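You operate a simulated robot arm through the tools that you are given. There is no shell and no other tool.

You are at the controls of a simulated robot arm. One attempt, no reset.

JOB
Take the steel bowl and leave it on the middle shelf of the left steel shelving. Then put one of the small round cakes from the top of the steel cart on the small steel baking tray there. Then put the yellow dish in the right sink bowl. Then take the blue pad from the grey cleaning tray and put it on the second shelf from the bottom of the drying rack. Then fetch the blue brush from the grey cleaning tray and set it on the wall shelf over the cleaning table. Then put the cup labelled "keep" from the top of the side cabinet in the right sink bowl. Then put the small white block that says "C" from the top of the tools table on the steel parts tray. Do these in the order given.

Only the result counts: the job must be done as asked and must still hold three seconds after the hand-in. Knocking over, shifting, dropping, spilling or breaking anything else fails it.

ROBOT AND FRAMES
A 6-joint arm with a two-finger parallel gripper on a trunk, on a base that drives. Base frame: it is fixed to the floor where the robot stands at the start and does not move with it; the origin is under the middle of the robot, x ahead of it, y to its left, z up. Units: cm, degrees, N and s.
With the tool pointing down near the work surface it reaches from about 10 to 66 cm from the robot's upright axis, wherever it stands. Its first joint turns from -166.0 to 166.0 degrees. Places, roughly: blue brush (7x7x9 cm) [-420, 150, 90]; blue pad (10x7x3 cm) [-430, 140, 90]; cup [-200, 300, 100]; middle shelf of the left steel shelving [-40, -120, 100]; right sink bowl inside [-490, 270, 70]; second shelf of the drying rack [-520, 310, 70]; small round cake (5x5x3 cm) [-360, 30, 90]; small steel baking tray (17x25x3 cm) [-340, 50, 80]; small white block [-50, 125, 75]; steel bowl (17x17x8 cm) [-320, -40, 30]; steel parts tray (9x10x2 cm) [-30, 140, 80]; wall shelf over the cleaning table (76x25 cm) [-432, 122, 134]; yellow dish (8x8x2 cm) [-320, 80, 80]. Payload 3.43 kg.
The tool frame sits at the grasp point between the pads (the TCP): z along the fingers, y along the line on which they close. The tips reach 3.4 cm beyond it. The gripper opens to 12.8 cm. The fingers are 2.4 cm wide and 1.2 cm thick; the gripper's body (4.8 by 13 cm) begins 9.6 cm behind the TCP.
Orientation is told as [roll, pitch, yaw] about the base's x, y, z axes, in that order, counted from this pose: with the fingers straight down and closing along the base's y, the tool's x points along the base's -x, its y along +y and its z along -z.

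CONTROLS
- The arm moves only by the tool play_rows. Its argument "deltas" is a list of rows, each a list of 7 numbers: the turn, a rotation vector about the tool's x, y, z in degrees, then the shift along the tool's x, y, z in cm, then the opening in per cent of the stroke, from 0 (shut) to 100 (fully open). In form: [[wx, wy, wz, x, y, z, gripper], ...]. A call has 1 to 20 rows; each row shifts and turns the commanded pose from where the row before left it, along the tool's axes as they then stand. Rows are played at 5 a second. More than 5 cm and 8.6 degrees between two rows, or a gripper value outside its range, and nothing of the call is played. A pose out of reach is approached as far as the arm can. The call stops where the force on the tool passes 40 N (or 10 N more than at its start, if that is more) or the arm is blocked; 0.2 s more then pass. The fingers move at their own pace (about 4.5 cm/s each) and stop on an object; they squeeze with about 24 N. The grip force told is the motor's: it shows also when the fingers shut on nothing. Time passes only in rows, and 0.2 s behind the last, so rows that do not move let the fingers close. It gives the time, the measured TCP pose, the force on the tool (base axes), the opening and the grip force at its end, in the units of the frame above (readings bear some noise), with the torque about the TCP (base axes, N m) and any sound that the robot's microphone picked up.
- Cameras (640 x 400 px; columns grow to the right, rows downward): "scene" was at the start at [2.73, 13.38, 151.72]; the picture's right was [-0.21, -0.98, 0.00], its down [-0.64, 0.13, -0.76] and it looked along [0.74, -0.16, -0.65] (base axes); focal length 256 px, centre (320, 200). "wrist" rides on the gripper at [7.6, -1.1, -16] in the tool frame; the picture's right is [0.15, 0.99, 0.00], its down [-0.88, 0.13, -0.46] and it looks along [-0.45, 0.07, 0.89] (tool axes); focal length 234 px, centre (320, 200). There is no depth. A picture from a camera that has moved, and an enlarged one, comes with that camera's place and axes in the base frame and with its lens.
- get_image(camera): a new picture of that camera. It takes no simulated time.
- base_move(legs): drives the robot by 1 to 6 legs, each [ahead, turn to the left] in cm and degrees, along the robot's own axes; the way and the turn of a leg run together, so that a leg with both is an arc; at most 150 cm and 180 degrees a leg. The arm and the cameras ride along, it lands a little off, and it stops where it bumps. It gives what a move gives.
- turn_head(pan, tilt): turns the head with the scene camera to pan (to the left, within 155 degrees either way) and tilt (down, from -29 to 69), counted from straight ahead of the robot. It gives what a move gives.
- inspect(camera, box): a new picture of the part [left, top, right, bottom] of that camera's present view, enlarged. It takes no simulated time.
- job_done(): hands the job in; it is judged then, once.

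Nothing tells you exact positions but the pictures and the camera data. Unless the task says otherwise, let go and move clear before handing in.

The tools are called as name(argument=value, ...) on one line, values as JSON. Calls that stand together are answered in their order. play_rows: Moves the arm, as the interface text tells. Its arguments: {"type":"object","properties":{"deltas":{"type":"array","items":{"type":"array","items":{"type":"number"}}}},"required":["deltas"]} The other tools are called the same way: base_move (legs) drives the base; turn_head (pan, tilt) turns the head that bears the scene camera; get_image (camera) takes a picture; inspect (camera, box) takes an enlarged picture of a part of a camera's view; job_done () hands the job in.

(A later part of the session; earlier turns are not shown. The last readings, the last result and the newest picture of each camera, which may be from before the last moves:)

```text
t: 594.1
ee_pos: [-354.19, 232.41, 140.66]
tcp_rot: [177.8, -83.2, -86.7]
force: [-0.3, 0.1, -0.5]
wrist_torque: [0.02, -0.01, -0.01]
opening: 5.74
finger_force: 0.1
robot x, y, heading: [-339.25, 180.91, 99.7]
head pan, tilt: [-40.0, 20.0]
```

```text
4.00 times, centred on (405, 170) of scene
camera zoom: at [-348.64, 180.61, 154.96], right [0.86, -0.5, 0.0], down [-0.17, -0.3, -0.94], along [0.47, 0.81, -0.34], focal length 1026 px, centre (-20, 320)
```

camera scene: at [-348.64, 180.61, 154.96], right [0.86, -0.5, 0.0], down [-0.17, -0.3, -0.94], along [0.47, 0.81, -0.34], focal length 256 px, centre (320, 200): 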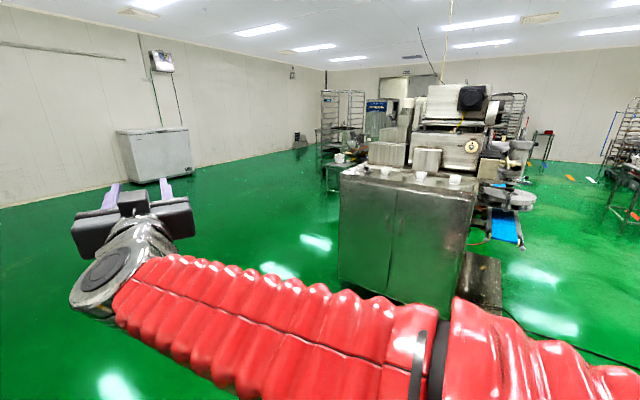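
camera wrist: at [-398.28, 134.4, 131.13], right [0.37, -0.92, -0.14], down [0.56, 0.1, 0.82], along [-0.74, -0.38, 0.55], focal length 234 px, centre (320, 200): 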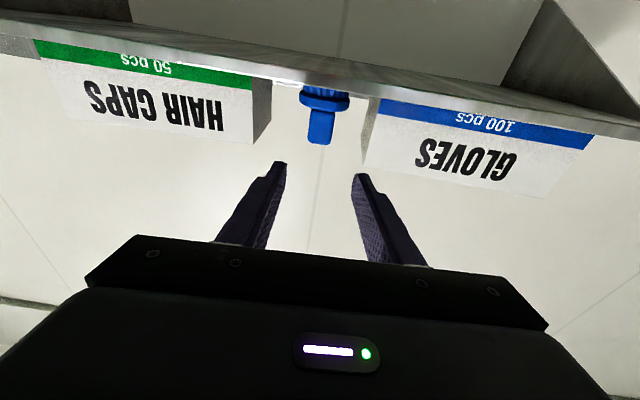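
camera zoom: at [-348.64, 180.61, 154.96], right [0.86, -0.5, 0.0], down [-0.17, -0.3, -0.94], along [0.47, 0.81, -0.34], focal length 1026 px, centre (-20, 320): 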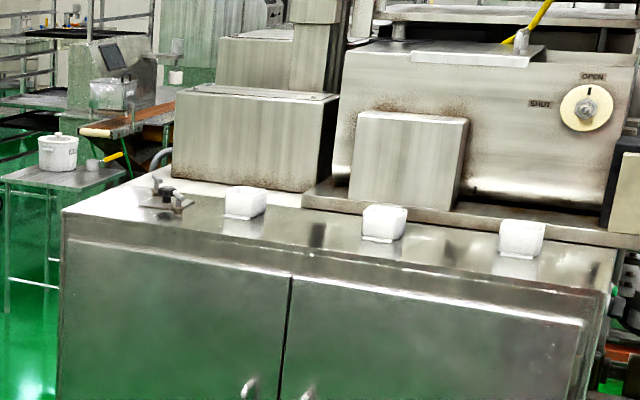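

Three white cups stand in a row on the cabinet, which faces the back wall. I'll turn and drive toward it to read the labels.

base_move(legs=[[0, -28]])

base_move(legs=[[0, -28]])

base_move(legs=[[75, 0]])

turn_head(pan=0, tilt=25)

get_image(camera="scene")

```text
t: 596.4
ee_pos: [-328.22, 233.62, 140.63]
tcp_rot: [177.9, -83.2, -115.1]
force: [-0.1, 0.1, -0.6]
wrist_torque: [0.0, 0.0, 0.01]
opening: 5.76
finger_force: 0.1
robot x, y, heading: [-339.75, 181.57, 71.7]
head pan, tilt: [-40.0, 20.0]
```

```text
t: 598.8
ee_pos: [-304.96, 222.34, 140.79]
tcp_rot: [178.0, -83.1, -142.7]
force: [0.4, 0.1, 0.7]
wrist_torque: [-0.02, 0.04, 0.03]
opening: 5.75
finger_force: 0.1
robot x, y, heading: [-339.89, 182.03, 44.2]
head pan, tilt: [-40.0, 20.0]
```

```text
t: 604.0
ee_pos: [-250.8, 274.69, 140.86]
tcp_rot: [177.9, -83.2, -142.6]
force: [-0.7, -0.5, 1.1]
wrist_torque: [0.01, 0.01, -0.01]
opening: 5.76
finger_force: 0.0
robot x, y, heading: [-285.63, 234.03, 44.1]
head pan, tilt: [-40.0, 20.0]
```

```text
t: 605.0
ee_pos: [-250.84, 274.62, 140.92]
tcp_rot: [177.9, -83.1, -142.7]
force: [0.4, -0.1, -0.1]
wrist_torque: [-0.02, -0.03, 0.04]
opening: 5.75
finger_force: 0.0
robot x, y, heading: [-285.99, 233.81, 44.1]
head pan, tilt: [0.0, 25.0]
```

```text
taken
camera scene: at [-294.32, 247.8, 154.16], right [0.69, -0.72, 0.0], down [-0.3, -0.29, -0.91], along [0.65, 0.63, -0.42], focal length 256 px, centre (320, 200)
```

scene: 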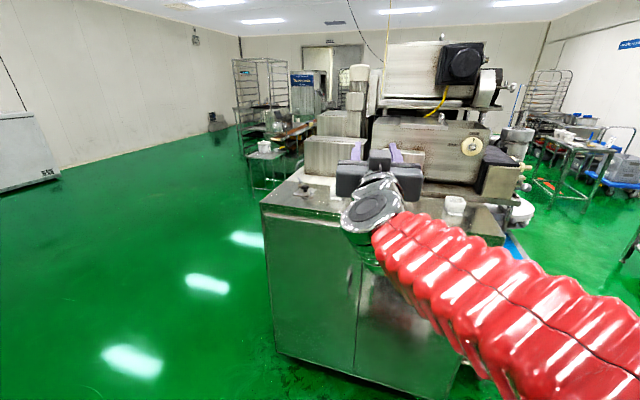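

My arm hides the cups. I'll lower it and cross the wrist back to the table-height side (quick untilt in the arm plane), which I need anyway for gripping from above.

play_rows(deltas=[[0, 2.6, 0, 3.18, 0, -0.39, 60], [0, 2.6, 0, 3.19, 0, -0.24, 60], [0, 2.6, 0, 3.2, 0, -0.1, 60], [0, 2.6, 0, 3.2, 0, 0.04, 60], [0, 2.6, 0, 3.19, 0, 0.19, 60], [0, 2.6, 0, 3.18, 0, 0.33, 60], [0, 2.6, 0, 3.16, 0, 0.48, 60], [0, 2.6, 0, 3.14, 0, 0.62, 60], [0, 2.6, 0, 3.11, 0, 0.76, 60], [0, 2.6, 0, 3.07, 0, 0.9, 60], [-4.07, 0, -1.4, 0, 0, 0, 60]])

play_rows(deltas=[[0, 8.5, 0, 0, 0, 0, 60], [0, 8.5, 0, 0, 0, 0, 60], [0, 5, 0, 0, 0, 0, 60], [0, 0, 0, 0, 0, 0, 60], [0, 0, 0, 0, 0, 0, 60]])

get_image(camera="scene")

```text
t: 607.4
ee_pos: [-250.8, 274.83, 108.87]
tcp_rot: [0.8, -70.9, 38.8]
force: [-0.2, 0.7, 0.1]
wrist_torque: [-0.02, 0.0, -0.01]
opening: 7.66
finger_force: 0.0
robot x, y, heading: [-286.09, 234.27, 43.9]
head pan, tilt: [0.0, 25.0]
```

```text
t: 608.6
ee_pos: [-250.84, 274.63, 108.85]
tcp_rot: [0.3, -49.0, 39.4]
force: [-0.4, 0.0, 0.1]
wrist_torque: [0.01, -0.02, -0.01]
opening: 7.66
finger_force: 0.0
robot x, y, heading: [-285.64, 233.69, 44.2]
head pan, tilt: [0.0, 25.0]
```

```text
taken
camera scene: at [-294.31, 247.82, 154.15], right [0.7, -0.72, 0.0], down [-0.3, -0.29, -0.91], along [0.65, 0.63, -0.42], focal length 256 px, centre (320, 200)
```

scene: 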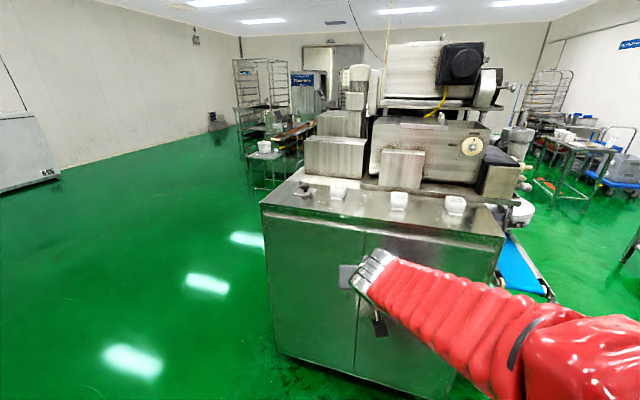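

The crossing went cleanly this time. Now zoom in on the cups.

inspect(camera="scene", box=[290, 165, 490, 235])

inspect(camera="scene", box=[320, 175, 360, 215])

inspect(camera="scene", box=[380, 180, 420, 220])

inspect(camera="scene", box=[435, 185, 475, 225])

```text
3.20 times, centred on (390, 200) of scene
camera zoom: at [-294.31, 247.82, 154.15], right [0.7, -0.72, 0.0], down [-0.3, -0.29, -0.91], along [0.65, 0.63, -0.42], focal length 820 px, centre (96, 200)
```

zoom: 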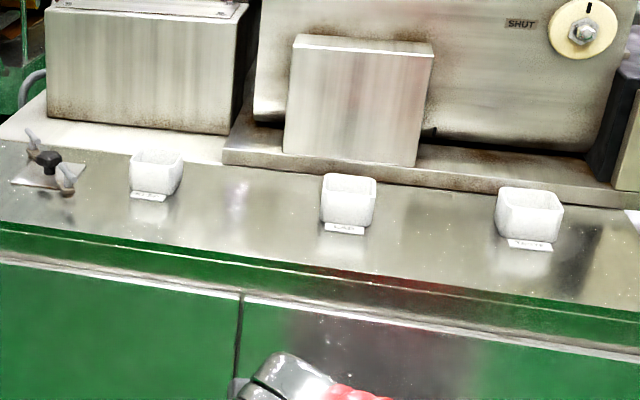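

```text
10.00 times, centred on (340, 195) of scene
camera zoom: at [-294.31, 247.82, 154.15], right [0.7, -0.72, 0.0], down [-0.3, -0.29, -0.91], along [0.65, 0.63, -0.42], focal length 2564 px, centre (120, 250)
```

zoom: 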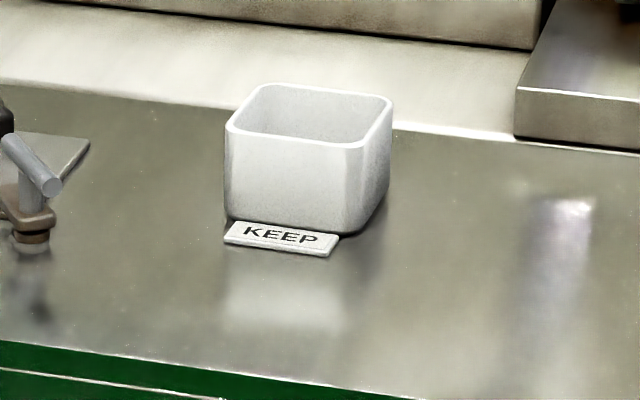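

```text
10.00 times, centred on (400, 200) of scene
camera zoom: at [-294.31, 247.82, 154.15], right [0.7, -0.72, 0.0], down [-0.3, -0.29, -0.91], along [0.65, 0.63, -0.42], focal length 2564 px, centre (-480, 200)
```

zoom: 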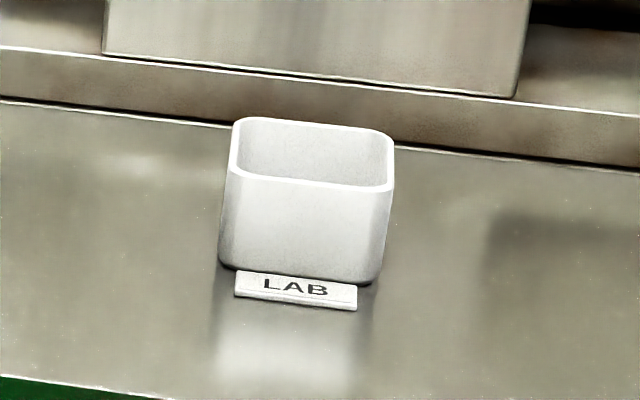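

```text
10.00 times, centred on (455, 205) of scene
camera zoom: at [-294.31, 247.82, 154.15], right [0.7, -0.72, 0.0], down [-0.3, -0.29, -0.91], along [0.65, 0.63, -0.42], focal length 2564 px, centre (-1030, 150)
```

zoom: 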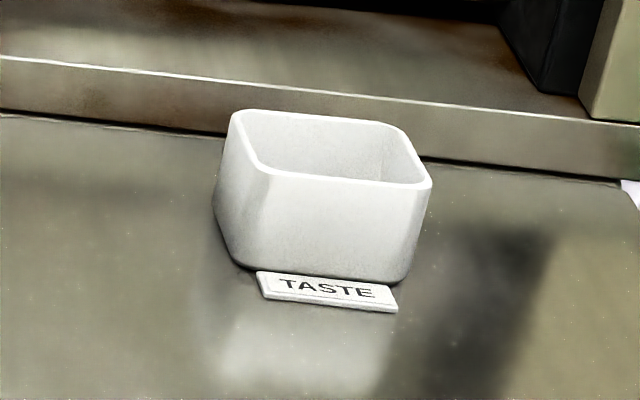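

The cups carry cards: KEEP (left), LAB (middle), TASTE (right). The KEEP cup is a small square cup (~6.5 cm wide, ~4.5 tall) with its card just in front. I'll raise the hand and approach the KEEP cup.

play_rows(deltas=[[0, -2.75, 0, -2.26, 0, -1.97, 70], [0, -2.75, 0, -2.36, 0, -1.86, 70], [0, -2.75, 0, -2.44, 0, -1.74, 70], [0, -2.75, 0, -2.52, 0, -1.62, 70]])

base_move(legs=[[0, 13], [36, 0]])

base_move(legs=[[0, -27]])

turn_head(pan=0, tilt=35)

get_image(camera="scene")

get_image(camera="wrist")

```text
t: 609.6
ee_pos: [-250.68, 274.63, 120.98]
tcp_rot: [0.5, -59.8, 39.1]
force: [-0.3, -0.5, 0.8]
wrist_torque: [0.01, 0.02, 0.03]
opening: 8.96
finger_force: 0.1
robot x, y, heading: [-286.07, 233.89, 44.1]
head pan, tilt: [0.0, 25.0]
```

```text
t: 613.5
ee_pos: [-241.43, 311.66, 120.85]
tcp_rot: [0.4, -59.9, 52.2]
force: [-0.4, 0.6, 0.5]
wrist_torque: [-0.01, -0.02, 0.03]
opening: 8.97
finger_force: 0.0
robot x, y, heading: [-266.5, 264.35, 57.0]
head pan, tilt: [0.0, 25.0]
```

```text
t: 615.8
ee_pos: [-222.91, 295.2, 120.92]
tcp_rot: [0.5, -59.9, 25.5]
force: [-0.1, -0.6, -0.4]
wrist_torque: [-0.01, 0.01, -0.01]
opening: 8.94
finger_force: 0.1
robot x, y, heading: [-267.3, 265.02, 30.3]
head pan, tilt: [0.0, 25.0]
```

```text
t: 616.5
ee_pos: [-222.88, 295.16, 120.9]
tcp_rot: [0.5, -60.0, 25.5]
force: [-0.6, 0.2, -0.1]
wrist_torque: [0.01, -0.01, 0.0]
opening: 8.95
finger_force: 0.0
robot x, y, heading: [-266.87, 265.57, 30.2]
head pan, tilt: [0.0, 35.0]
```

```text
taken
camera scene: at [-272.52, 280.19, 152.58], right [0.51, -0.86, 0.0], down [-0.49, -0.29, -0.82], along [0.71, 0.41, -0.57], focal length 256 px, centre (320, 200)
```

scene: 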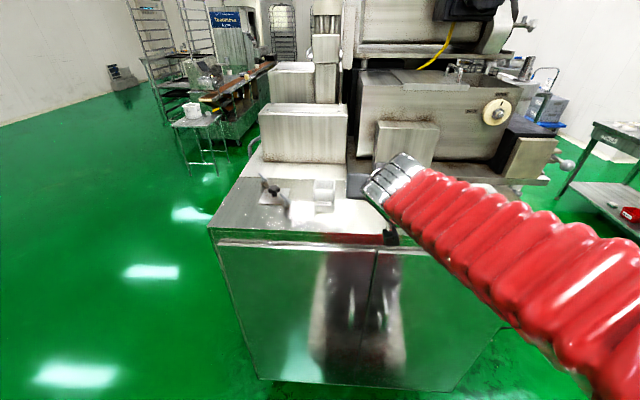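

```text
taken
camera wrist: at [-238.22, 286.55, 122.51], right [-0.5, 0.86, -0.12], down [-0.01, 0.13, 0.99], along [0.87, 0.5, -0.06], focal length 234 px, centre (320, 200)
```

wrist: 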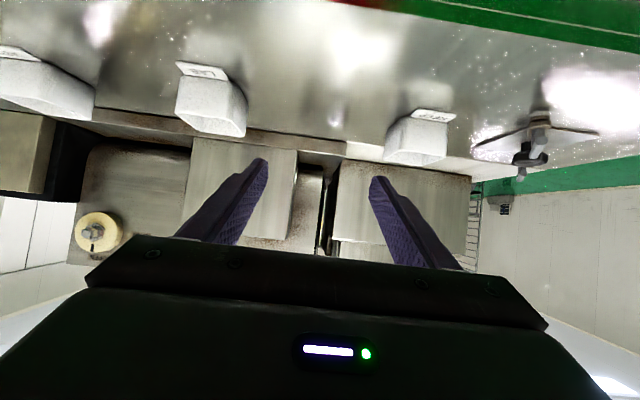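

inspect(camera="wrist", box=[350, 80, 490, 190])

inspect(camera="scene", box=[260, 160, 380, 250])

```text
3.64 times, centred on (420, 135) of wrist
camera zoom: at [-238.22, 286.55, 122.51], right [-0.5, 0.86, -0.12], down [-0.01, 0.13, 0.99], along [0.87, 0.5, -0.06], focal length 852 px, centre (-44, 436)
```

zoom: 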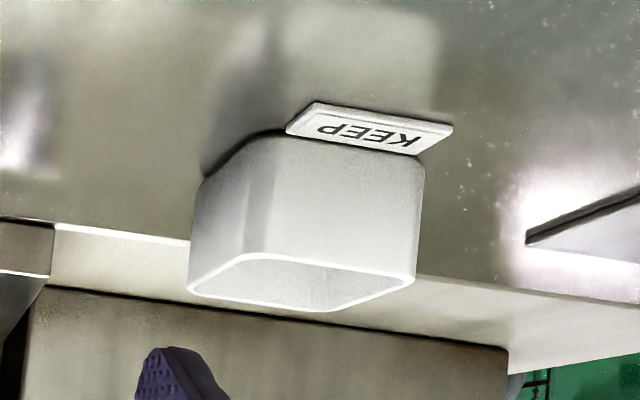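

```text
4.44 times, centred on (320, 205) of scene
camera zoom: at [-272.52, 280.19, 152.58], right [0.51, -0.86, 0.0], down [-0.49, -0.29, -0.82], along [0.71, 0.41, -0.57], focal length 1140 px, centre (320, 178)
```

zoom: 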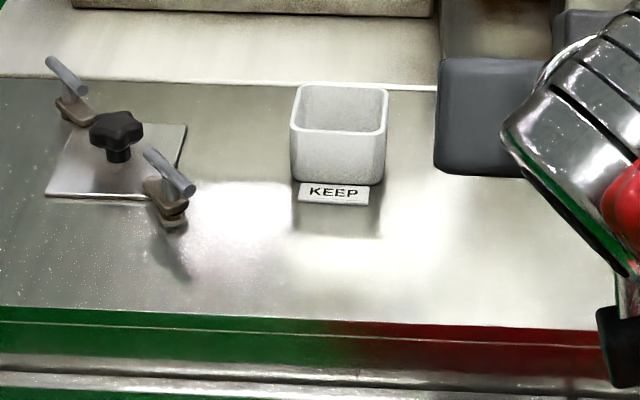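

KEEP cup measured: centre ≈ (−218.5, 309.9), base z≈110.5, rim z≈115, sides aligned with the room. I'll shift the robot a little left so the tool can come in straight.

base_move(legs=[[0, 25]])

base_move(legs=[[0, 15], [9, 0]])

base_move(legs=[[0, -25]])

base_move(legs=[[0, -14]])

get_image(camera="scene")

get_image(camera="wrist")

```text
t: 618.7
ee_pos: [-240.04, 311.0, 120.86]
tcp_rot: [0.5, -59.9, 50.6]
force: [-0.1, 0.2, -0.4]
wrist_torque: [0.0, -0.01, -0.01]
opening: 8.96
finger_force: 0.1
robot x, y, heading: [-266.86, 264.57, 55.0]
head pan, tilt: [0.0, 35.0]
```

```text
t: 621.1
ee_pos: [-249.92, 324.77, 120.89]
tcp_rot: [0.5, -59.8, 65.6]
force: [-0.4, 0.1, 0.2]
wrist_torque: [0.0, -0.04, -0.03]
opening: 8.94
finger_force: 0.1
robot x, y, heading: [-263.53, 272.95, 70.6]
head pan, tilt: [0.0, 35.0]
```

```text
t: 623.3
ee_pos: [-229.24, 314.29, 121.05]
tcp_rot: [0.5, -60.0, 40.8]
force: [-0.2, -0.7, -0.6]
wrist_torque: [0.0, -0.03, 0.01]
opening: 8.94
finger_force: 0.0
robot x, y, heading: [-264.15, 273.58, 45.4]
head pan, tilt: [0.0, 35.0]
```

```text
t: 624.8
ee_pos: [-220.17, 304.26, 120.93]
tcp_rot: [0.5, -59.9, 26.4]
force: [0.6, -0.4, 0.0]
wrist_torque: [-0.05, 0.01, 0.02]
opening: 8.97
finger_force: 0.1
robot x, y, heading: [-264.41, 274.28, 31.4]
head pan, tilt: [0.0, 35.0]
```

```text
taken
camera scene: at [-269.96, 289.04, 152.58], right [0.52, -0.85, 0.0], down [-0.49, -0.3, -0.82], along [0.7, 0.43, -0.57], focal length 256 px, centre (320, 200)
```

scene: 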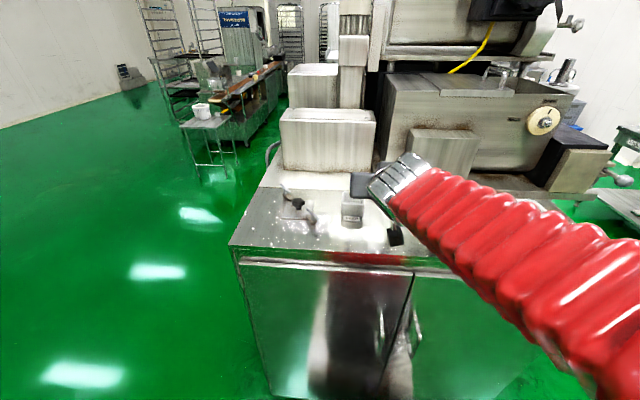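

```text
taken
camera wrist: at [-235.42, 295.48, 122.62], right [-0.51, 0.85, -0.12], down [-0.01, 0.13, 0.99], along [0.86, 0.51, -0.06], focal length 234 px, centre (320, 200)
```

wrist: 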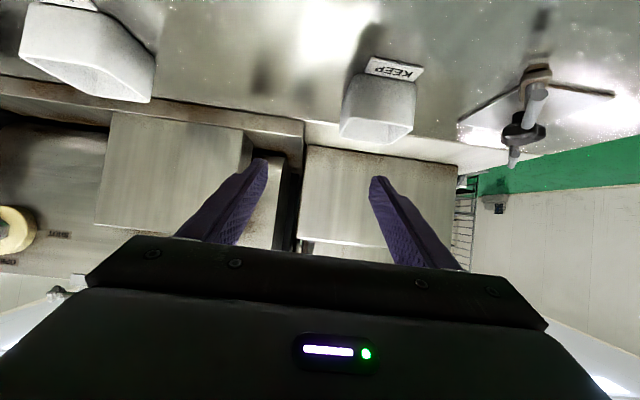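

inspect(camera="wrist", box=[310, 30, 450, 170])

inspect(camera="scene", box=[300, 150, 420, 250])

```text
2.86 times, centred on (380, 100) of wrist
camera zoom: at [-235.42, 295.48, 122.62], right [-0.51, 0.85, -0.12], down [-0.01, 0.13, 0.99], along [0.86, 0.51, -0.06], focal length 669 px, centre (149, 486)
```

zoom: 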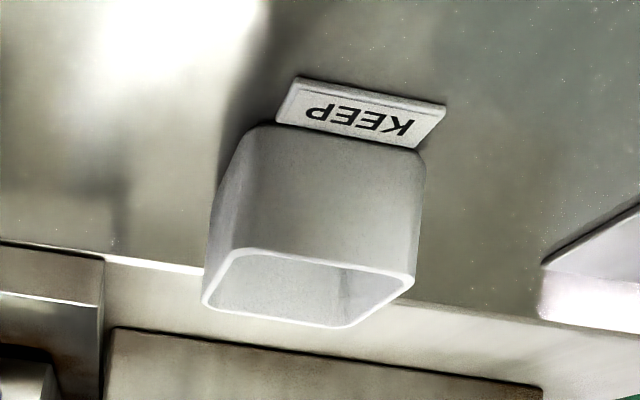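

```text
4.00 times, centred on (360, 200) of scene
camera zoom: at [-269.96, 289.04, 152.58], right [0.52, -0.85, 0.0], down [-0.49, -0.3, -0.82], along [0.7, 0.43, -0.57], focal length 1026 px, centre (160, 200)
```

zoom: 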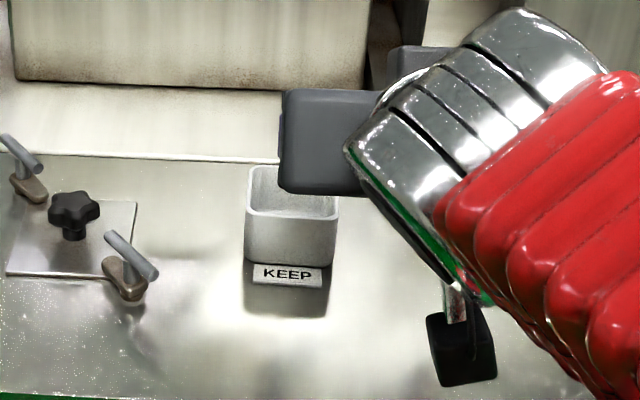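

Refined: rim z≈114.5, base z≈110.5, centre ≈ (−218.3, 310.5). Shifting left above it, then descending.

play_rows(deltas=[[0, 0, 0, 0, 2.33, 0, 66], [0, 0, 0, 0, 2.33, 0, 66], [0, 2, 0, 1.19, 0, 1.53, 66], [0, 2, 0, 1.14, 0, 1.57, 66]])

get_image(camera="wrist")

inspect(camera="scene", box=[300, 150, 420, 250])

```text
t: 625.8
ee_pos: [-220.87, 309.3, 117.63]
tcp_rot: [0.5, -55.9, 26.4]
force: [0.1, -0.6, -0.4]
wrist_torque: [0.02, 0.01, -0.01]
opening: 8.45
finger_force: 0.1
robot x, y, heading: [-263.74, 273.85, 31.6]
head pan, tilt: [0.0, 35.0]
```

```text
taken
camera wrist: at [-235.97, 300.42, 120.42], right [-0.52, 0.85, -0.12], down [0.05, 0.16, 0.99], along [0.85, 0.51, -0.12], focal length 234 px, centre (320, 200)
```

wrist: 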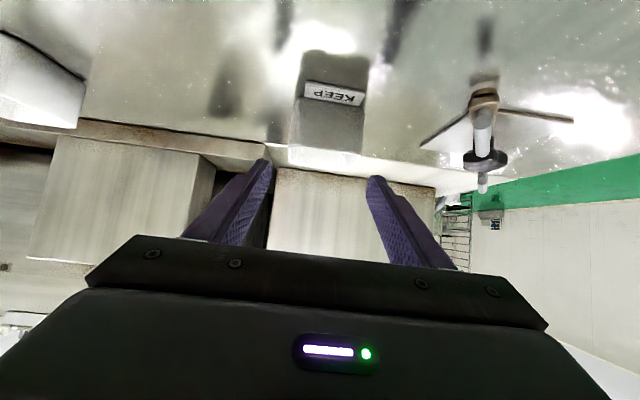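

```text
4.00 times, centred on (360, 200) of scene
camera zoom: at [-269.96, 289.04, 152.58], right [0.52, -0.85, 0.0], down [-0.49, -0.3, -0.82], along [0.7, 0.43, -0.57], focal length 1026 px, centre (160, 200)
```

zoom: 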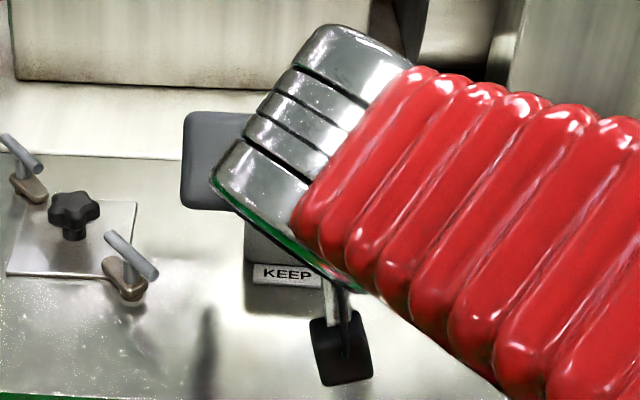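

Centred. Continuing down to grip height.

play_rows(deltas=[[0, 2, 0, 1.25, 0, 1.63, 66], [0, 1.5, 0, 0.95, 0, 1.35, 66], [0, 0, 0, 0, 0, 0, 66]])

get_image(camera="wrist")

```text
t: 626.6
ee_pos: [-219.89, 309.72, 113.81]
tcp_rot: [0.5, -52.4, 26.5]
force: [0.1, -0.2, 0.0]
wrist_torque: [0.02, 0.02, 0.01]
opening: 8.44
finger_force: 0.2
robot x, y, heading: [-264.53, 273.78, 31.7]
head pan, tilt: [0.0, 35.0]
```

```text
taken
camera wrist: at [-234.78, 300.99, 117.81], right [-0.53, 0.84, -0.11], down [0.1, 0.19, 0.98], along [0.84, 0.5, -0.19], focal length 234 px, centre (320, 200)
```

wrist: 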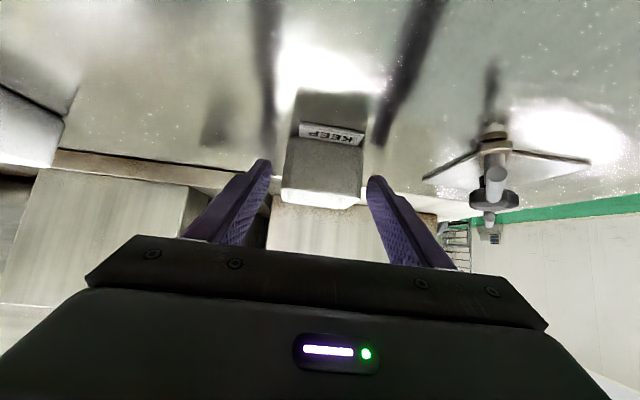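

Fingers flank the cup close to the surface. Closing.

play_rows(deltas=[[0, 0, 0, 0, 0, 0, 50], [0, 0, 0, 0, 0, 0, 35], [0, 0, 0, 0, 0, 0, 30], [0, 0, 0, 0, 0, 0, 30], [0, 0, 0, 0, 0, 0, 30]])

get_image(camera="wrist")

```text
t: 627.8
ee_pos: [-219.85, 309.71, 114.08]
tcp_rot: [0.3, -52.4, 26.5]
force: [-0.1, -0.1, 1.2]
wrist_torque: [-0.11, -0.02, 0.03]
opening: 5.94
finger_force: 23.4
robot x, y, heading: [-264.12, 274.09, 31.4]
head pan, tilt: [0.0, 35.0]
```

```text
taken
camera wrist: at [-234.79, 300.99, 117.84], right [-0.53, 0.84, -0.11], down [0.1, 0.19, 0.98], along [0.84, 0.5, -0.19], focal length 234 px, centre (320, 200)
```

wrist: 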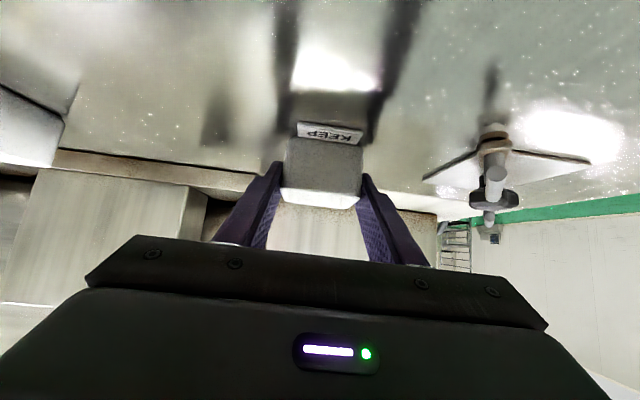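

Gripped at 5.9 cm. Lifting straight up.

play_rows(deltas=[[0, 0, 0, -0.79, 0, -0.61, 30], [0, -1, 0, -0.95, 0, -0.73, 30], [0, -1, 0, -1.2, 0, -0.9, 30], [0, -1.5, 0, -1.62, 0, -1.17, 30], [0, -1.5, 0, -1.65, 0, -1.12, 30]])

get_image(camera="wrist")

inspect(camera="scene", box=[300, 150, 420, 250])

```text
t: 629.0
ee_pos: [-219.86, 309.71, 121.66]
tcp_rot: [0.5, -57.4, 26.4]
force: [0.1, 0.8, -0.6]
wrist_torque: [0.0, -0.02, 0.05]
opening: 5.94
finger_force: 24.2
robot x, y, heading: [-264.27, 273.94, 31.4]
head pan, tilt: [0.0, 35.0]
```

```text
taken
camera wrist: at [-235.09, 300.83, 124.0], right [-0.52, 0.85, -0.12], down [0.02, 0.15, 0.99], along [0.86, 0.51, -0.1], focal length 234 px, centre (320, 200)
```

wrist: 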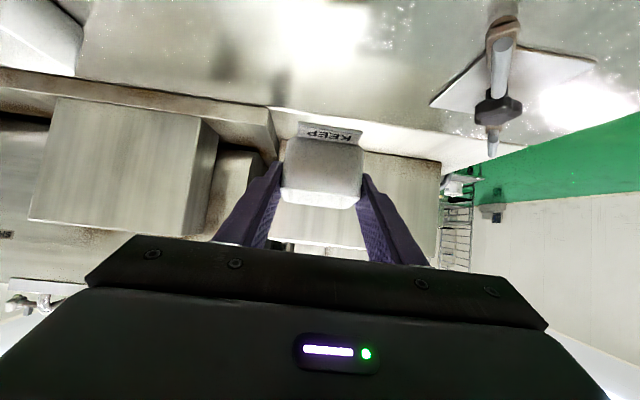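

```text
4.00 times, centred on (360, 200) of scene
camera zoom: at [-269.95, 289.05, 152.58], right [0.52, -0.85, 0.0], down [-0.49, -0.3, -0.82], along [0.7, 0.43, -0.57], focal length 1026 px, centre (160, 200)
```

zoom: 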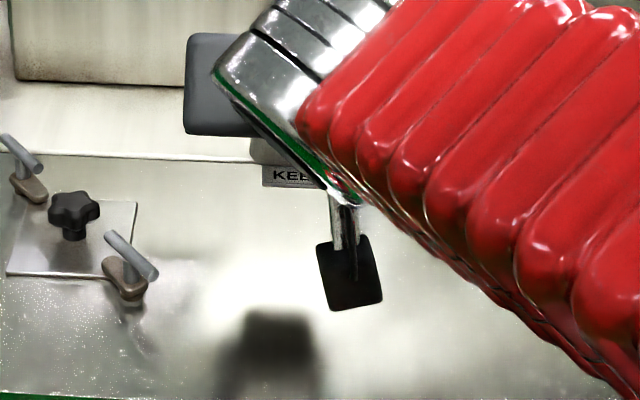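

The KEEP card is fixed to the cup and came along. Now I drive back toward the sink with the cup held high.

base_move(legs=[[-45, 0]])

base_move(legs=[[0, 28]])

base_move(legs=[[0, 28]])

base_move(legs=[[0, 28]])

get_image(camera="wrist")

```text
t: 632.4
ee_pos: [-258.36, 286.37, 121.73]
tcp_rot: [0.5, -57.3, 26.9]
force: [0.0, 0.0, -0.9]
wrist_torque: [0.0, 0.0, -0.01]
opening: 5.94
finger_force: 24.0
robot x, y, heading: [-302.27, 250.34, 32.1]
head pan, tilt: [0.0, 35.0]
```

```text
t: 634.8
ee_pos: [-280.84, 302.98, 121.71]
tcp_rot: [0.7, -57.4, 55.2]
force: [-0.5, -0.3, -0.5]
wrist_torque: [0.0, -0.01, 0.01]
opening: 5.95
finger_force: 24.1
robot x, y, heading: [-301.71, 249.9, 60.8]
head pan, tilt: [0.0, 35.0]
```

```text
t: 637.1
ee_pos: [-308.57, 306.66, 121.82]
tcp_rot: [0.5, -57.4, 83.6]
force: [-0.3, -0.8, -0.7]
wrist_torque: [-0.03, -0.01, 0.0]
opening: 5.96
finger_force: 24.0
robot x, y, heading: [-300.06, 249.74, 88.6]
head pan, tilt: [0.0, 35.0]
```

```text
t: 639.5
ee_pos: [-334.17, 296.21, 121.86]
tcp_rot: [0.5, -57.4, 111.5]
force: [-0.2, -0.5, -0.2]
wrist_torque: [0.02, 0.0, 0.02]
opening: 5.96
finger_force: 23.7
robot x, y, heading: [-299.47, 250.62, 116.4]
head pan, tilt: [0.0, 35.0]
```

```text
taken
camera wrist: at [-326.59, 280.46, 124.11], right [-0.89, -0.44, -0.12], down [-0.15, 0.04, 0.99], along [-0.43, 0.9, -0.1], focal length 234 px, centre (320, 200)
```

wrist: 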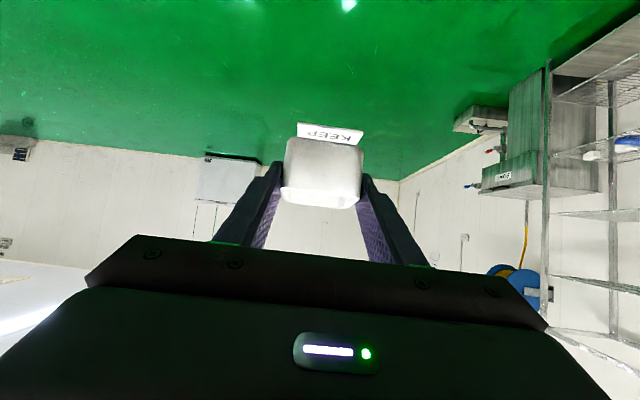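

base_move(legs=[[98, 0]])

base_move(legs=[[0, 28]])

base_move(legs=[[0, 28]])

base_move(legs=[[0, 28]])

turn_head(pan=5, tilt=30)

get_image(camera="scene")

```text
t: 646.2
ee_pos: [-378.81, 387.22, 121.68]
tcp_rot: [0.4, -57.5, 111.1]
force: [0.5, 0.0, -0.1]
wrist_torque: [0.0, 0.02, 0.02]
opening: 5.94
finger_force: 24.3
robot x, y, heading: [-344.09, 341.14, 116.3]
head pan, tilt: [0.0, 35.0]
```

```text
t: 648.6
ee_pos: [-396.27, 365.09, 121.94]
tcp_rot: [0.6, -57.4, 139.5]
force: [-1.0, 0.3, -0.2]
wrist_torque: [0.03, -0.02, 0.02]
opening: 5.96
finger_force: 24.2
robot x, y, heading: [-343.54, 342.13, 144.2]
head pan, tilt: [0.0, 35.0]
```

```text
t: 650.9
ee_pos: [-401.0, 337.68, 121.9]
tcp_rot: [0.4, -57.3, 167.5]
force: [-0.9, -0.5, -0.1]
wrist_torque: [0.01, -0.01, -0.01]
opening: 5.95
finger_force: 24.4
robot x, y, heading: [-343.19, 343.85, 172.2]
head pan, tilt: [0.0, 35.0]
```

```text
t: 653.3
ee_pos: [-391.76, 311.22, 121.94]
tcp_rot: [0.4, -57.4, -164.5]
force: [0.2, -0.2, 0.0]
wrist_torque: [0.0, 0.0, 0.01]
opening: 5.95
finger_force: 23.9
robot x, y, heading: [-343.67, 344.51, -159.9]
head pan, tilt: [0.0, 35.0]
```

```text
t: 653.9
ee_pos: [-391.75, 311.32, 122.0]
tcp_rot: [0.4, -57.4, -164.5]
force: [0.1, -1.1, -0.4]
wrist_torque: [-0.01, -0.04, -0.01]
opening: 5.97
finger_force: 24.2
robot x, y, heading: [-343.99, 344.32, -159.9]
head pan, tilt: [5.0, 30.0]
```

```text
taken
camera scene: at [-340.96, 327.86, 153.35], right [-0.42, 0.91, 0.0], down [0.45, 0.21, -0.87], along [-0.78, -0.37, -0.5], focal length 256 px, centre (320, 200)
```

scene: 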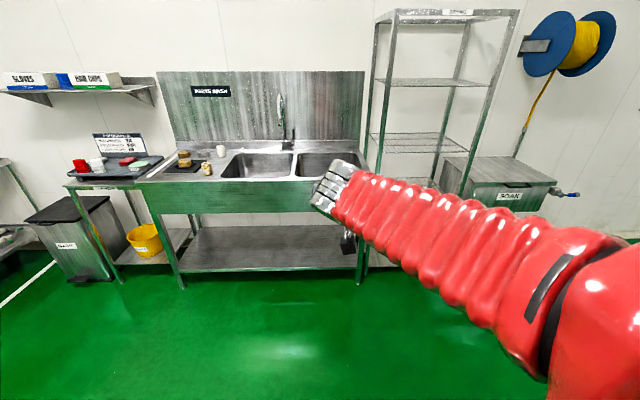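

Good view; the brush stands on the wall shelf too. I'll approach the sink in steps, keeping clear of the faucet.

base_move(legs=[[0, 12], [80, 0]])

base_move(legs=[[0, -10]])

turn_head(pan=0, tilt=35)

get_image(camera="scene")

```text
t: 660.5
ee_pos: [-451.32, 258.65, 121.95]
tcp_rot: [0.4, -57.4, -151.7]
force: [0.8, 0.5, -0.6]
wrist_torque: [0.03, -0.02, 0.01]
opening: 5.96
finger_force: 23.5
robot x, y, heading: [-411.78, 301.53, -147.3]
head pan, tilt: [5.0, 30.0]
```

```text
t: 661.7
ee_pos: [-458.08, 265.98, 121.94]
tcp_rot: [0.4, -57.5, -161.9]
force: [-0.3, -0.6, 0.1]
wrist_torque: [-0.01, -0.01, 0.01]
opening: 5.95
finger_force: 23.8
robot x, y, heading: [-411.9, 300.84, -157.2]
head pan, tilt: [5.0, 30.0]
```

```text
t: 662.4
ee_pos: [-458.11, 266.12, 122.01]
tcp_rot: [0.3, -57.4, -161.8]
force: [-0.5, -0.4, 0.1]
wrist_torque: [-0.01, -0.03, -0.03]
opening: 5.97
finger_force: 24.1
robot x, y, heading: [-411.76, 300.75, -157.3]
head pan, tilt: [0.0, 35.0]
```

```text
taken
camera scene: at [-408.06, 285.57, 152.58], right [-0.39, 0.92, 0.0], down [0.53, 0.22, -0.82], along [-0.75, -0.32, -0.57], focal length 256 px, centre (320, 200)
```

scene: 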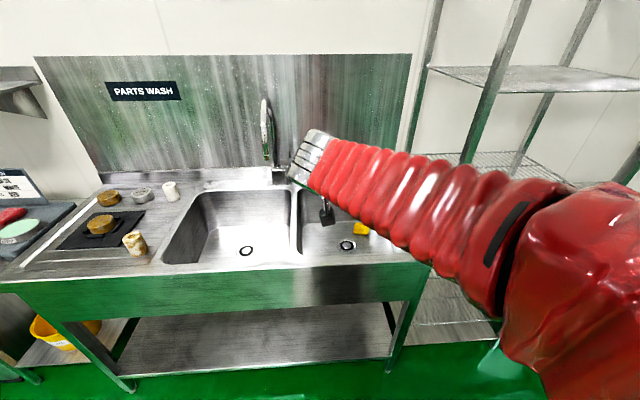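

I'll shift the hand 5 cm right (away from the faucet), then drive 21 cm forward.

play_rows(deltas=[[0, 0, 0, 0, -2.5, 0, 30], [0, 0, 0, 0, -2.5, 0, 30]])

base_move(legs=[[21, 0]])

get_image(camera="scene")

get_image(camera="wrist")

```text
t: 663.0
ee_pos: [-459.68, 270.86, 121.98]
tcp_rot: [0.4, -57.4, -162.0]
force: [-0.4, 0.4, -0.1]
wrist_torque: [0.01, 0.0, -0.02]
opening: 5.95
finger_force: 24.3
robot x, y, heading: [-411.4, 301.3, -157.3]
head pan, tilt: [0.0, 35.0]
```

```text
t: 665.0
ee_pos: [-479.21, 262.78, 122.06]
tcp_rot: [0.4, -57.4, -162.0]
force: [0.6, -0.8, -0.2]
wrist_torque: [0.01, 0.0, 0.0]
opening: 5.96
finger_force: 23.9
robot x, y, heading: [-430.96, 292.85, -157.3]
head pan, tilt: [0.0, 35.0]
```

```text
taken
camera scene: at [-427.52, 277.39, 152.58], right [-0.39, 0.92, 0.0], down [0.53, 0.22, -0.82], along [-0.76, -0.32, -0.57], focal length 256 px, centre (320, 200)
```

scene: 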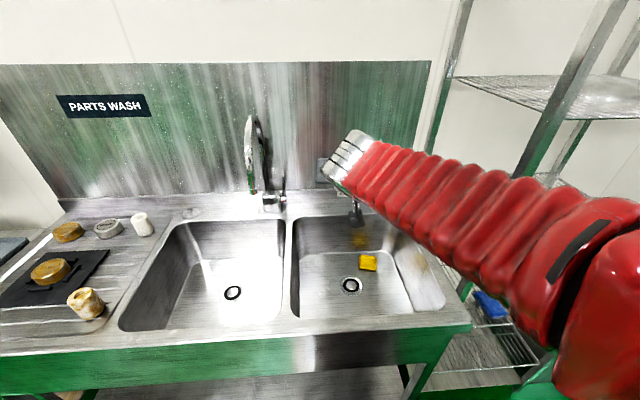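

```text
taken
camera wrist: at [-462.9, 269.43, 124.32], right [0.39, -0.91, -0.12], down [-0.05, -0.15, 0.99], along [-0.92, -0.38, -0.1], focal length 234 px, centre (320, 200)
```

wrist: 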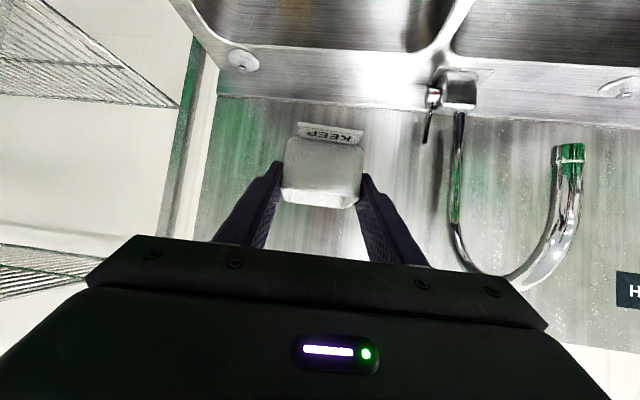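

The faucet spout is turned to the left bowl, so the right bowl is free. Lowering the cup into the bowl's left-rear part, first half.

play_rows(deltas=[[-0.53, 2.28, -0.34, 2.63, 0.37, 3.25, 30], [-0.52, 2.28, -0.36, 2.49, 0.37, 3.35, 30], [-0.5, 2.28, -0.38, 2.36, 0.37, 3.45, 30], [-0.49, 2.28, -0.4, 2.22, 0.37, 3.53, 30], [-0.47, 2.28, -0.42, 2.08, 0.37, 3.62, 30], [-0.45, 2.28, -0.44, 1.93, 0.37, 3.7, 30]])

get_image(camera="scene")

get_image(camera="wrist")

```text
t: 666.4
ee_pos: [-485.78, 257.98, 97.97]
tcp_rot: [0.4, -43.7, -158.1]
force: [0.4, 0.6, -0.9]
wrist_torque: [0.0, 0.0, 0.0]
opening: 5.94
finger_force: 24.0
robot x, y, heading: [-431.17, 292.65, -157.5]
head pan, tilt: [0.0, 35.0]
```

```text
taken
camera scene: at [-427.51, 277.39, 152.58], right [-0.39, 0.92, 0.0], down [0.53, 0.22, -0.82], along [-0.76, -0.32, -0.57], focal length 256 px, centre (320, 200)
```

scene: 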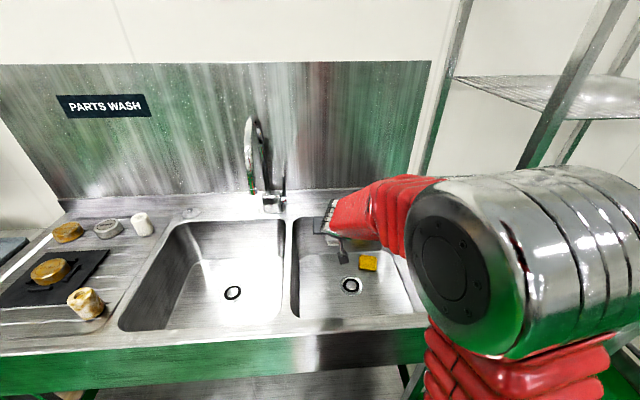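

```text
taken
camera wrist: at [-470.88, 265.3, 104.47], right [0.47, -0.88, -0.1], down [-0.25, -0.24, 0.94], along [-0.85, -0.42, -0.33], focal length 234 px, centre (320, 200)
```

wrist: 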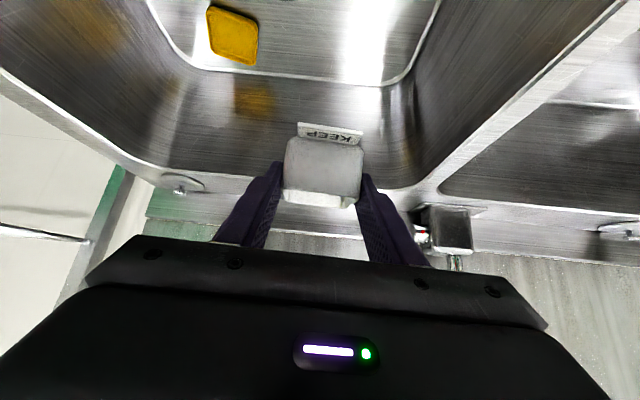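

play_rows(deltas=[[-0.44, 2.28, -0.46, 1.78, 0.3, 3.77, 30], [-0.42, 2.28, -0.47, 1.63, 0.3, 3.84, 30], [-0.4, 2.28, -0.49, 1.48, 0.3, 3.9, 30], [-0.38, 2.28, -0.5, 1.32, 0.3, 3.96, 30], [-0.36, 2.28, -0.52, 1.16, 0.3, 4.0, 30]])

get_image(camera="wrist")

inspect(camera="scene", box=[270, 180, 450, 330])

```text
t: 667.6
ee_pos: [-491.23, 253.52, 78.4]
tcp_rot: [0.5, -32.3, -154.9]
force: [0.8, -0.6, 0.0]
wrist_torque: [-0.01, 0.0, 0.04]
opening: 5.97
finger_force: 23.8
robot x, y, heading: [-431.32, 292.88, -157.1]
head pan, tilt: [0.0, 35.0]
```

```text
taken
camera wrist: at [-478.12, 261.16, 87.91], right [0.54, -0.84, -0.07], down [-0.4, -0.33, 0.86], along [-0.74, -0.43, -0.51], focal length 234 px, centre (320, 200)
```

wrist: 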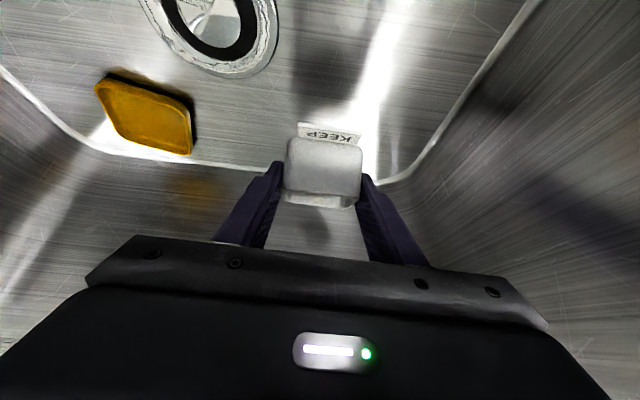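

```text
2.67 times, centred on (360, 255) of scene
camera zoom: at [-427.54, 277.38, 152.58], right [-0.39, 0.92, 0.0], down [0.53, 0.22, -0.82], along [-0.76, -0.32, -0.57], focal length 684 px, centre (213, 53)
```

zoom: 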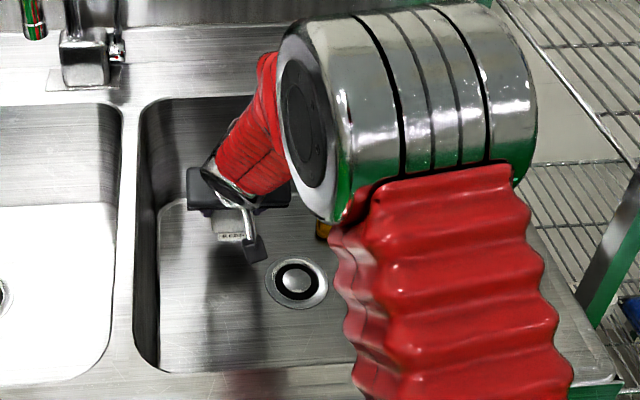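

Lowering further with a slight shift right, then gently to contact.

play_rows(deltas=[[0, 1, 0, 0.8, -0.75, 1.27, 30], [0, 1, 0, 0.78, -0.75, 1.28, 30], [0, 0, 0, 0, 0, 0, 30]])

play_rows(deltas=[[0, 0, 0, 0.25, 0, 0.43, 30], [0, 0, 0, 0.25, 0, 0.43, 30], [0, 0, 0, 0, 0, 0, 30]])

```text
t: 668.4
ee_pos: [-491.75, 254.95, 75.48]
tcp_rot: [0.4, -30.4, -154.9]
force: [-0.6, 0.4, -0.6]
wrist_torque: [0.01, 0.0, 0.0]
opening: 5.98
finger_force: 23.9
robot x, y, heading: [-431.0, 292.93, -157.3]
head pan, tilt: [0.0, 35.0]
```

```text
t: 669.2
ee_pos: [-491.89, 255.0, 74.61]
tcp_rot: [0.4, -30.5, -154.9]
force: [1.5, -3.1, 14.2]
wrist_torque: [-0.13, 0.44, 0.06]
opening: 6.0
finger_force: 23.9
robot x, y, heading: [-431.3, 292.95, -157.2]
head pan, tilt: [0.0, 35.0]
```

Contact (14 N). Opening gradually so the cup settles onto its base.

play_rows(deltas=[[0, 0, 0, 0, 0, 0, 47], [0, 0, 0, 0, 0, 0, 48], [0, 0, 0, 0, 0, 0, 49], [0, 0, 0, 0, 0, 0, 50], [0, 0, 0, 0, 0, 0, 52], [0, 0, 0, 0, 0, 0, 55], [0, 0, 0, 0, 0, 0, 60], [0, 0, 0, 0, 0, 0, 62]])

get_image(camera="wrist")

inspect(camera="scene", box=[270, 180, 450, 330])

```text
t: 671.0
ee_pos: [-491.76, 255.07, 74.49]
tcp_rot: [0.3, -30.3, -154.9]
force: [0.1, -0.5, 0.0]
wrist_torque: [0.03, -0.04, -0.03]
opening: 7.95
finger_force: 0.2
robot x, y, heading: [-431.77, 292.5, -157.4]
head pan, tilt: [0.0, 35.0]
```

```text
taken
camera wrist: at [-479.14, 262.5, 84.59], right [0.54, -0.84, -0.07], down [-0.43, -0.34, 0.84], along [-0.73, -0.42, -0.54], focal length 234 px, centre (320, 200)
```

wrist: 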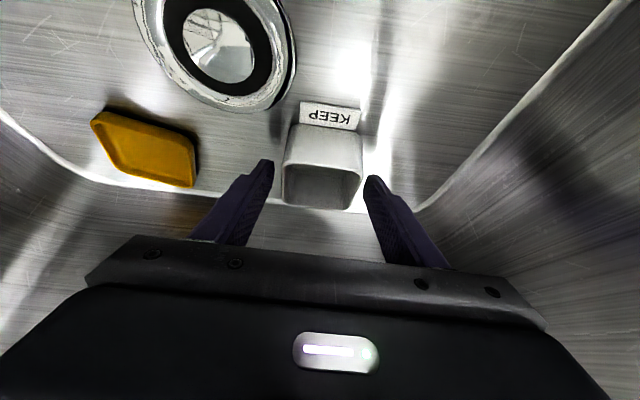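

```text
2.67 times, centred on (360, 255) of scene
camera zoom: at [-427.56, 277.37, 152.58], right [-0.39, 0.92, 0.0], down [0.53, 0.22, -0.82], along [-0.76, -0.32, -0.57], focal length 684 px, centre (213, 53)
```

zoom: 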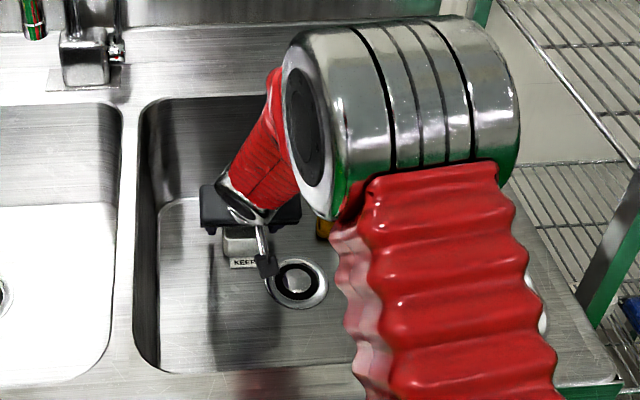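

The KEEP cup stands upright in the right bowl. Withdrawing upward.

play_rows(deltas=[[0, 0, 0, -0.3, 0, -1.5, 64], [0, 0, 0, -0.6, 0, -2.5, 64], [0, 0, 0, -0.6, 0, -2.5, 64]])

play_rows(deltas=[[0, -1.9, 0, -1.15, 0, -3.3, 60], [0, -1.9, 0, -1.26, 0, -3.26, 60], [0, -1.9, 0, -1.37, 0, -3.21, 60], [0, -1.9, 0, -1.47, 0, -3.17, 60], [0, -1.9, 0, -1.58, 0, -3.12, 60], [0, -1.9, 0, -1.68, 0, -3.06, 60], [0, -1.9, 0, -1.78, 0, -3.0, 60], [0, -1.9, 0, -1.88, 0, -2.94, 60]])

get_image(camera="scene")

get_image(camera="wrist")

```text
t: 671.8
ee_pos: [-489.84, 255.92, 80.83]
tcp_rot: [0.3, -30.3, -154.8]
force: [0.2, -0.5, 0.1]
wrist_torque: [-0.03, -0.03, 0.0]
opening: 8.2
finger_force: 0.0
robot x, y, heading: [-431.1, 293.04, -157.2]
head pan, tilt: [0.0, 35.0]
```

```text
t: 673.6
ee_pos: [-485.53, 258.49, 108.55]
tcp_rot: [0.6, -45.5, -155.1]
force: [-1.2, 0.4, 0.2]
wrist_torque: [-0.01, 0.02, -0.05]
opening: 7.68
finger_force: 0.0
robot x, y, heading: [-431.4, 293.03, -157.5]
head pan, tilt: [0.0, 35.0]
```

```text
taken
camera scene: at [-427.55, 277.38, 152.58], right [-0.39, 0.92, 0.0], down [0.53, 0.22, -0.82], along [-0.76, -0.32, -0.57], focal length 256 px, centre (320, 200)
```

scene: 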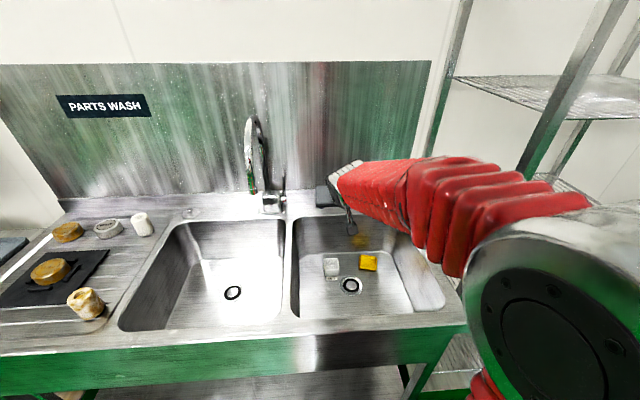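

```text
taken
camera wrist: at [-470.85, 266.66, 114.41], right [0.52, -0.85, -0.1], down [-0.21, -0.24, 0.95], along [-0.83, -0.47, -0.3], focal length 234 px, centre (320, 200)
```

wrist: 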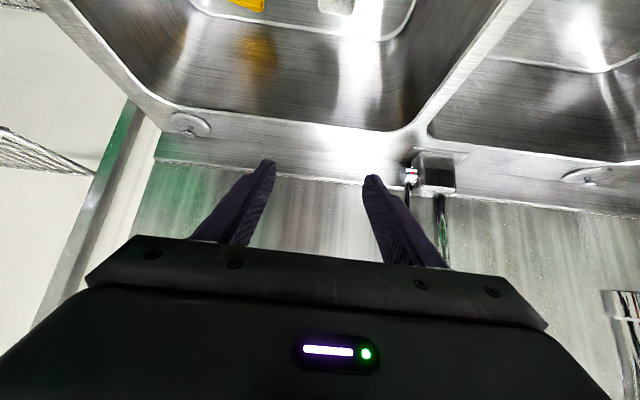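

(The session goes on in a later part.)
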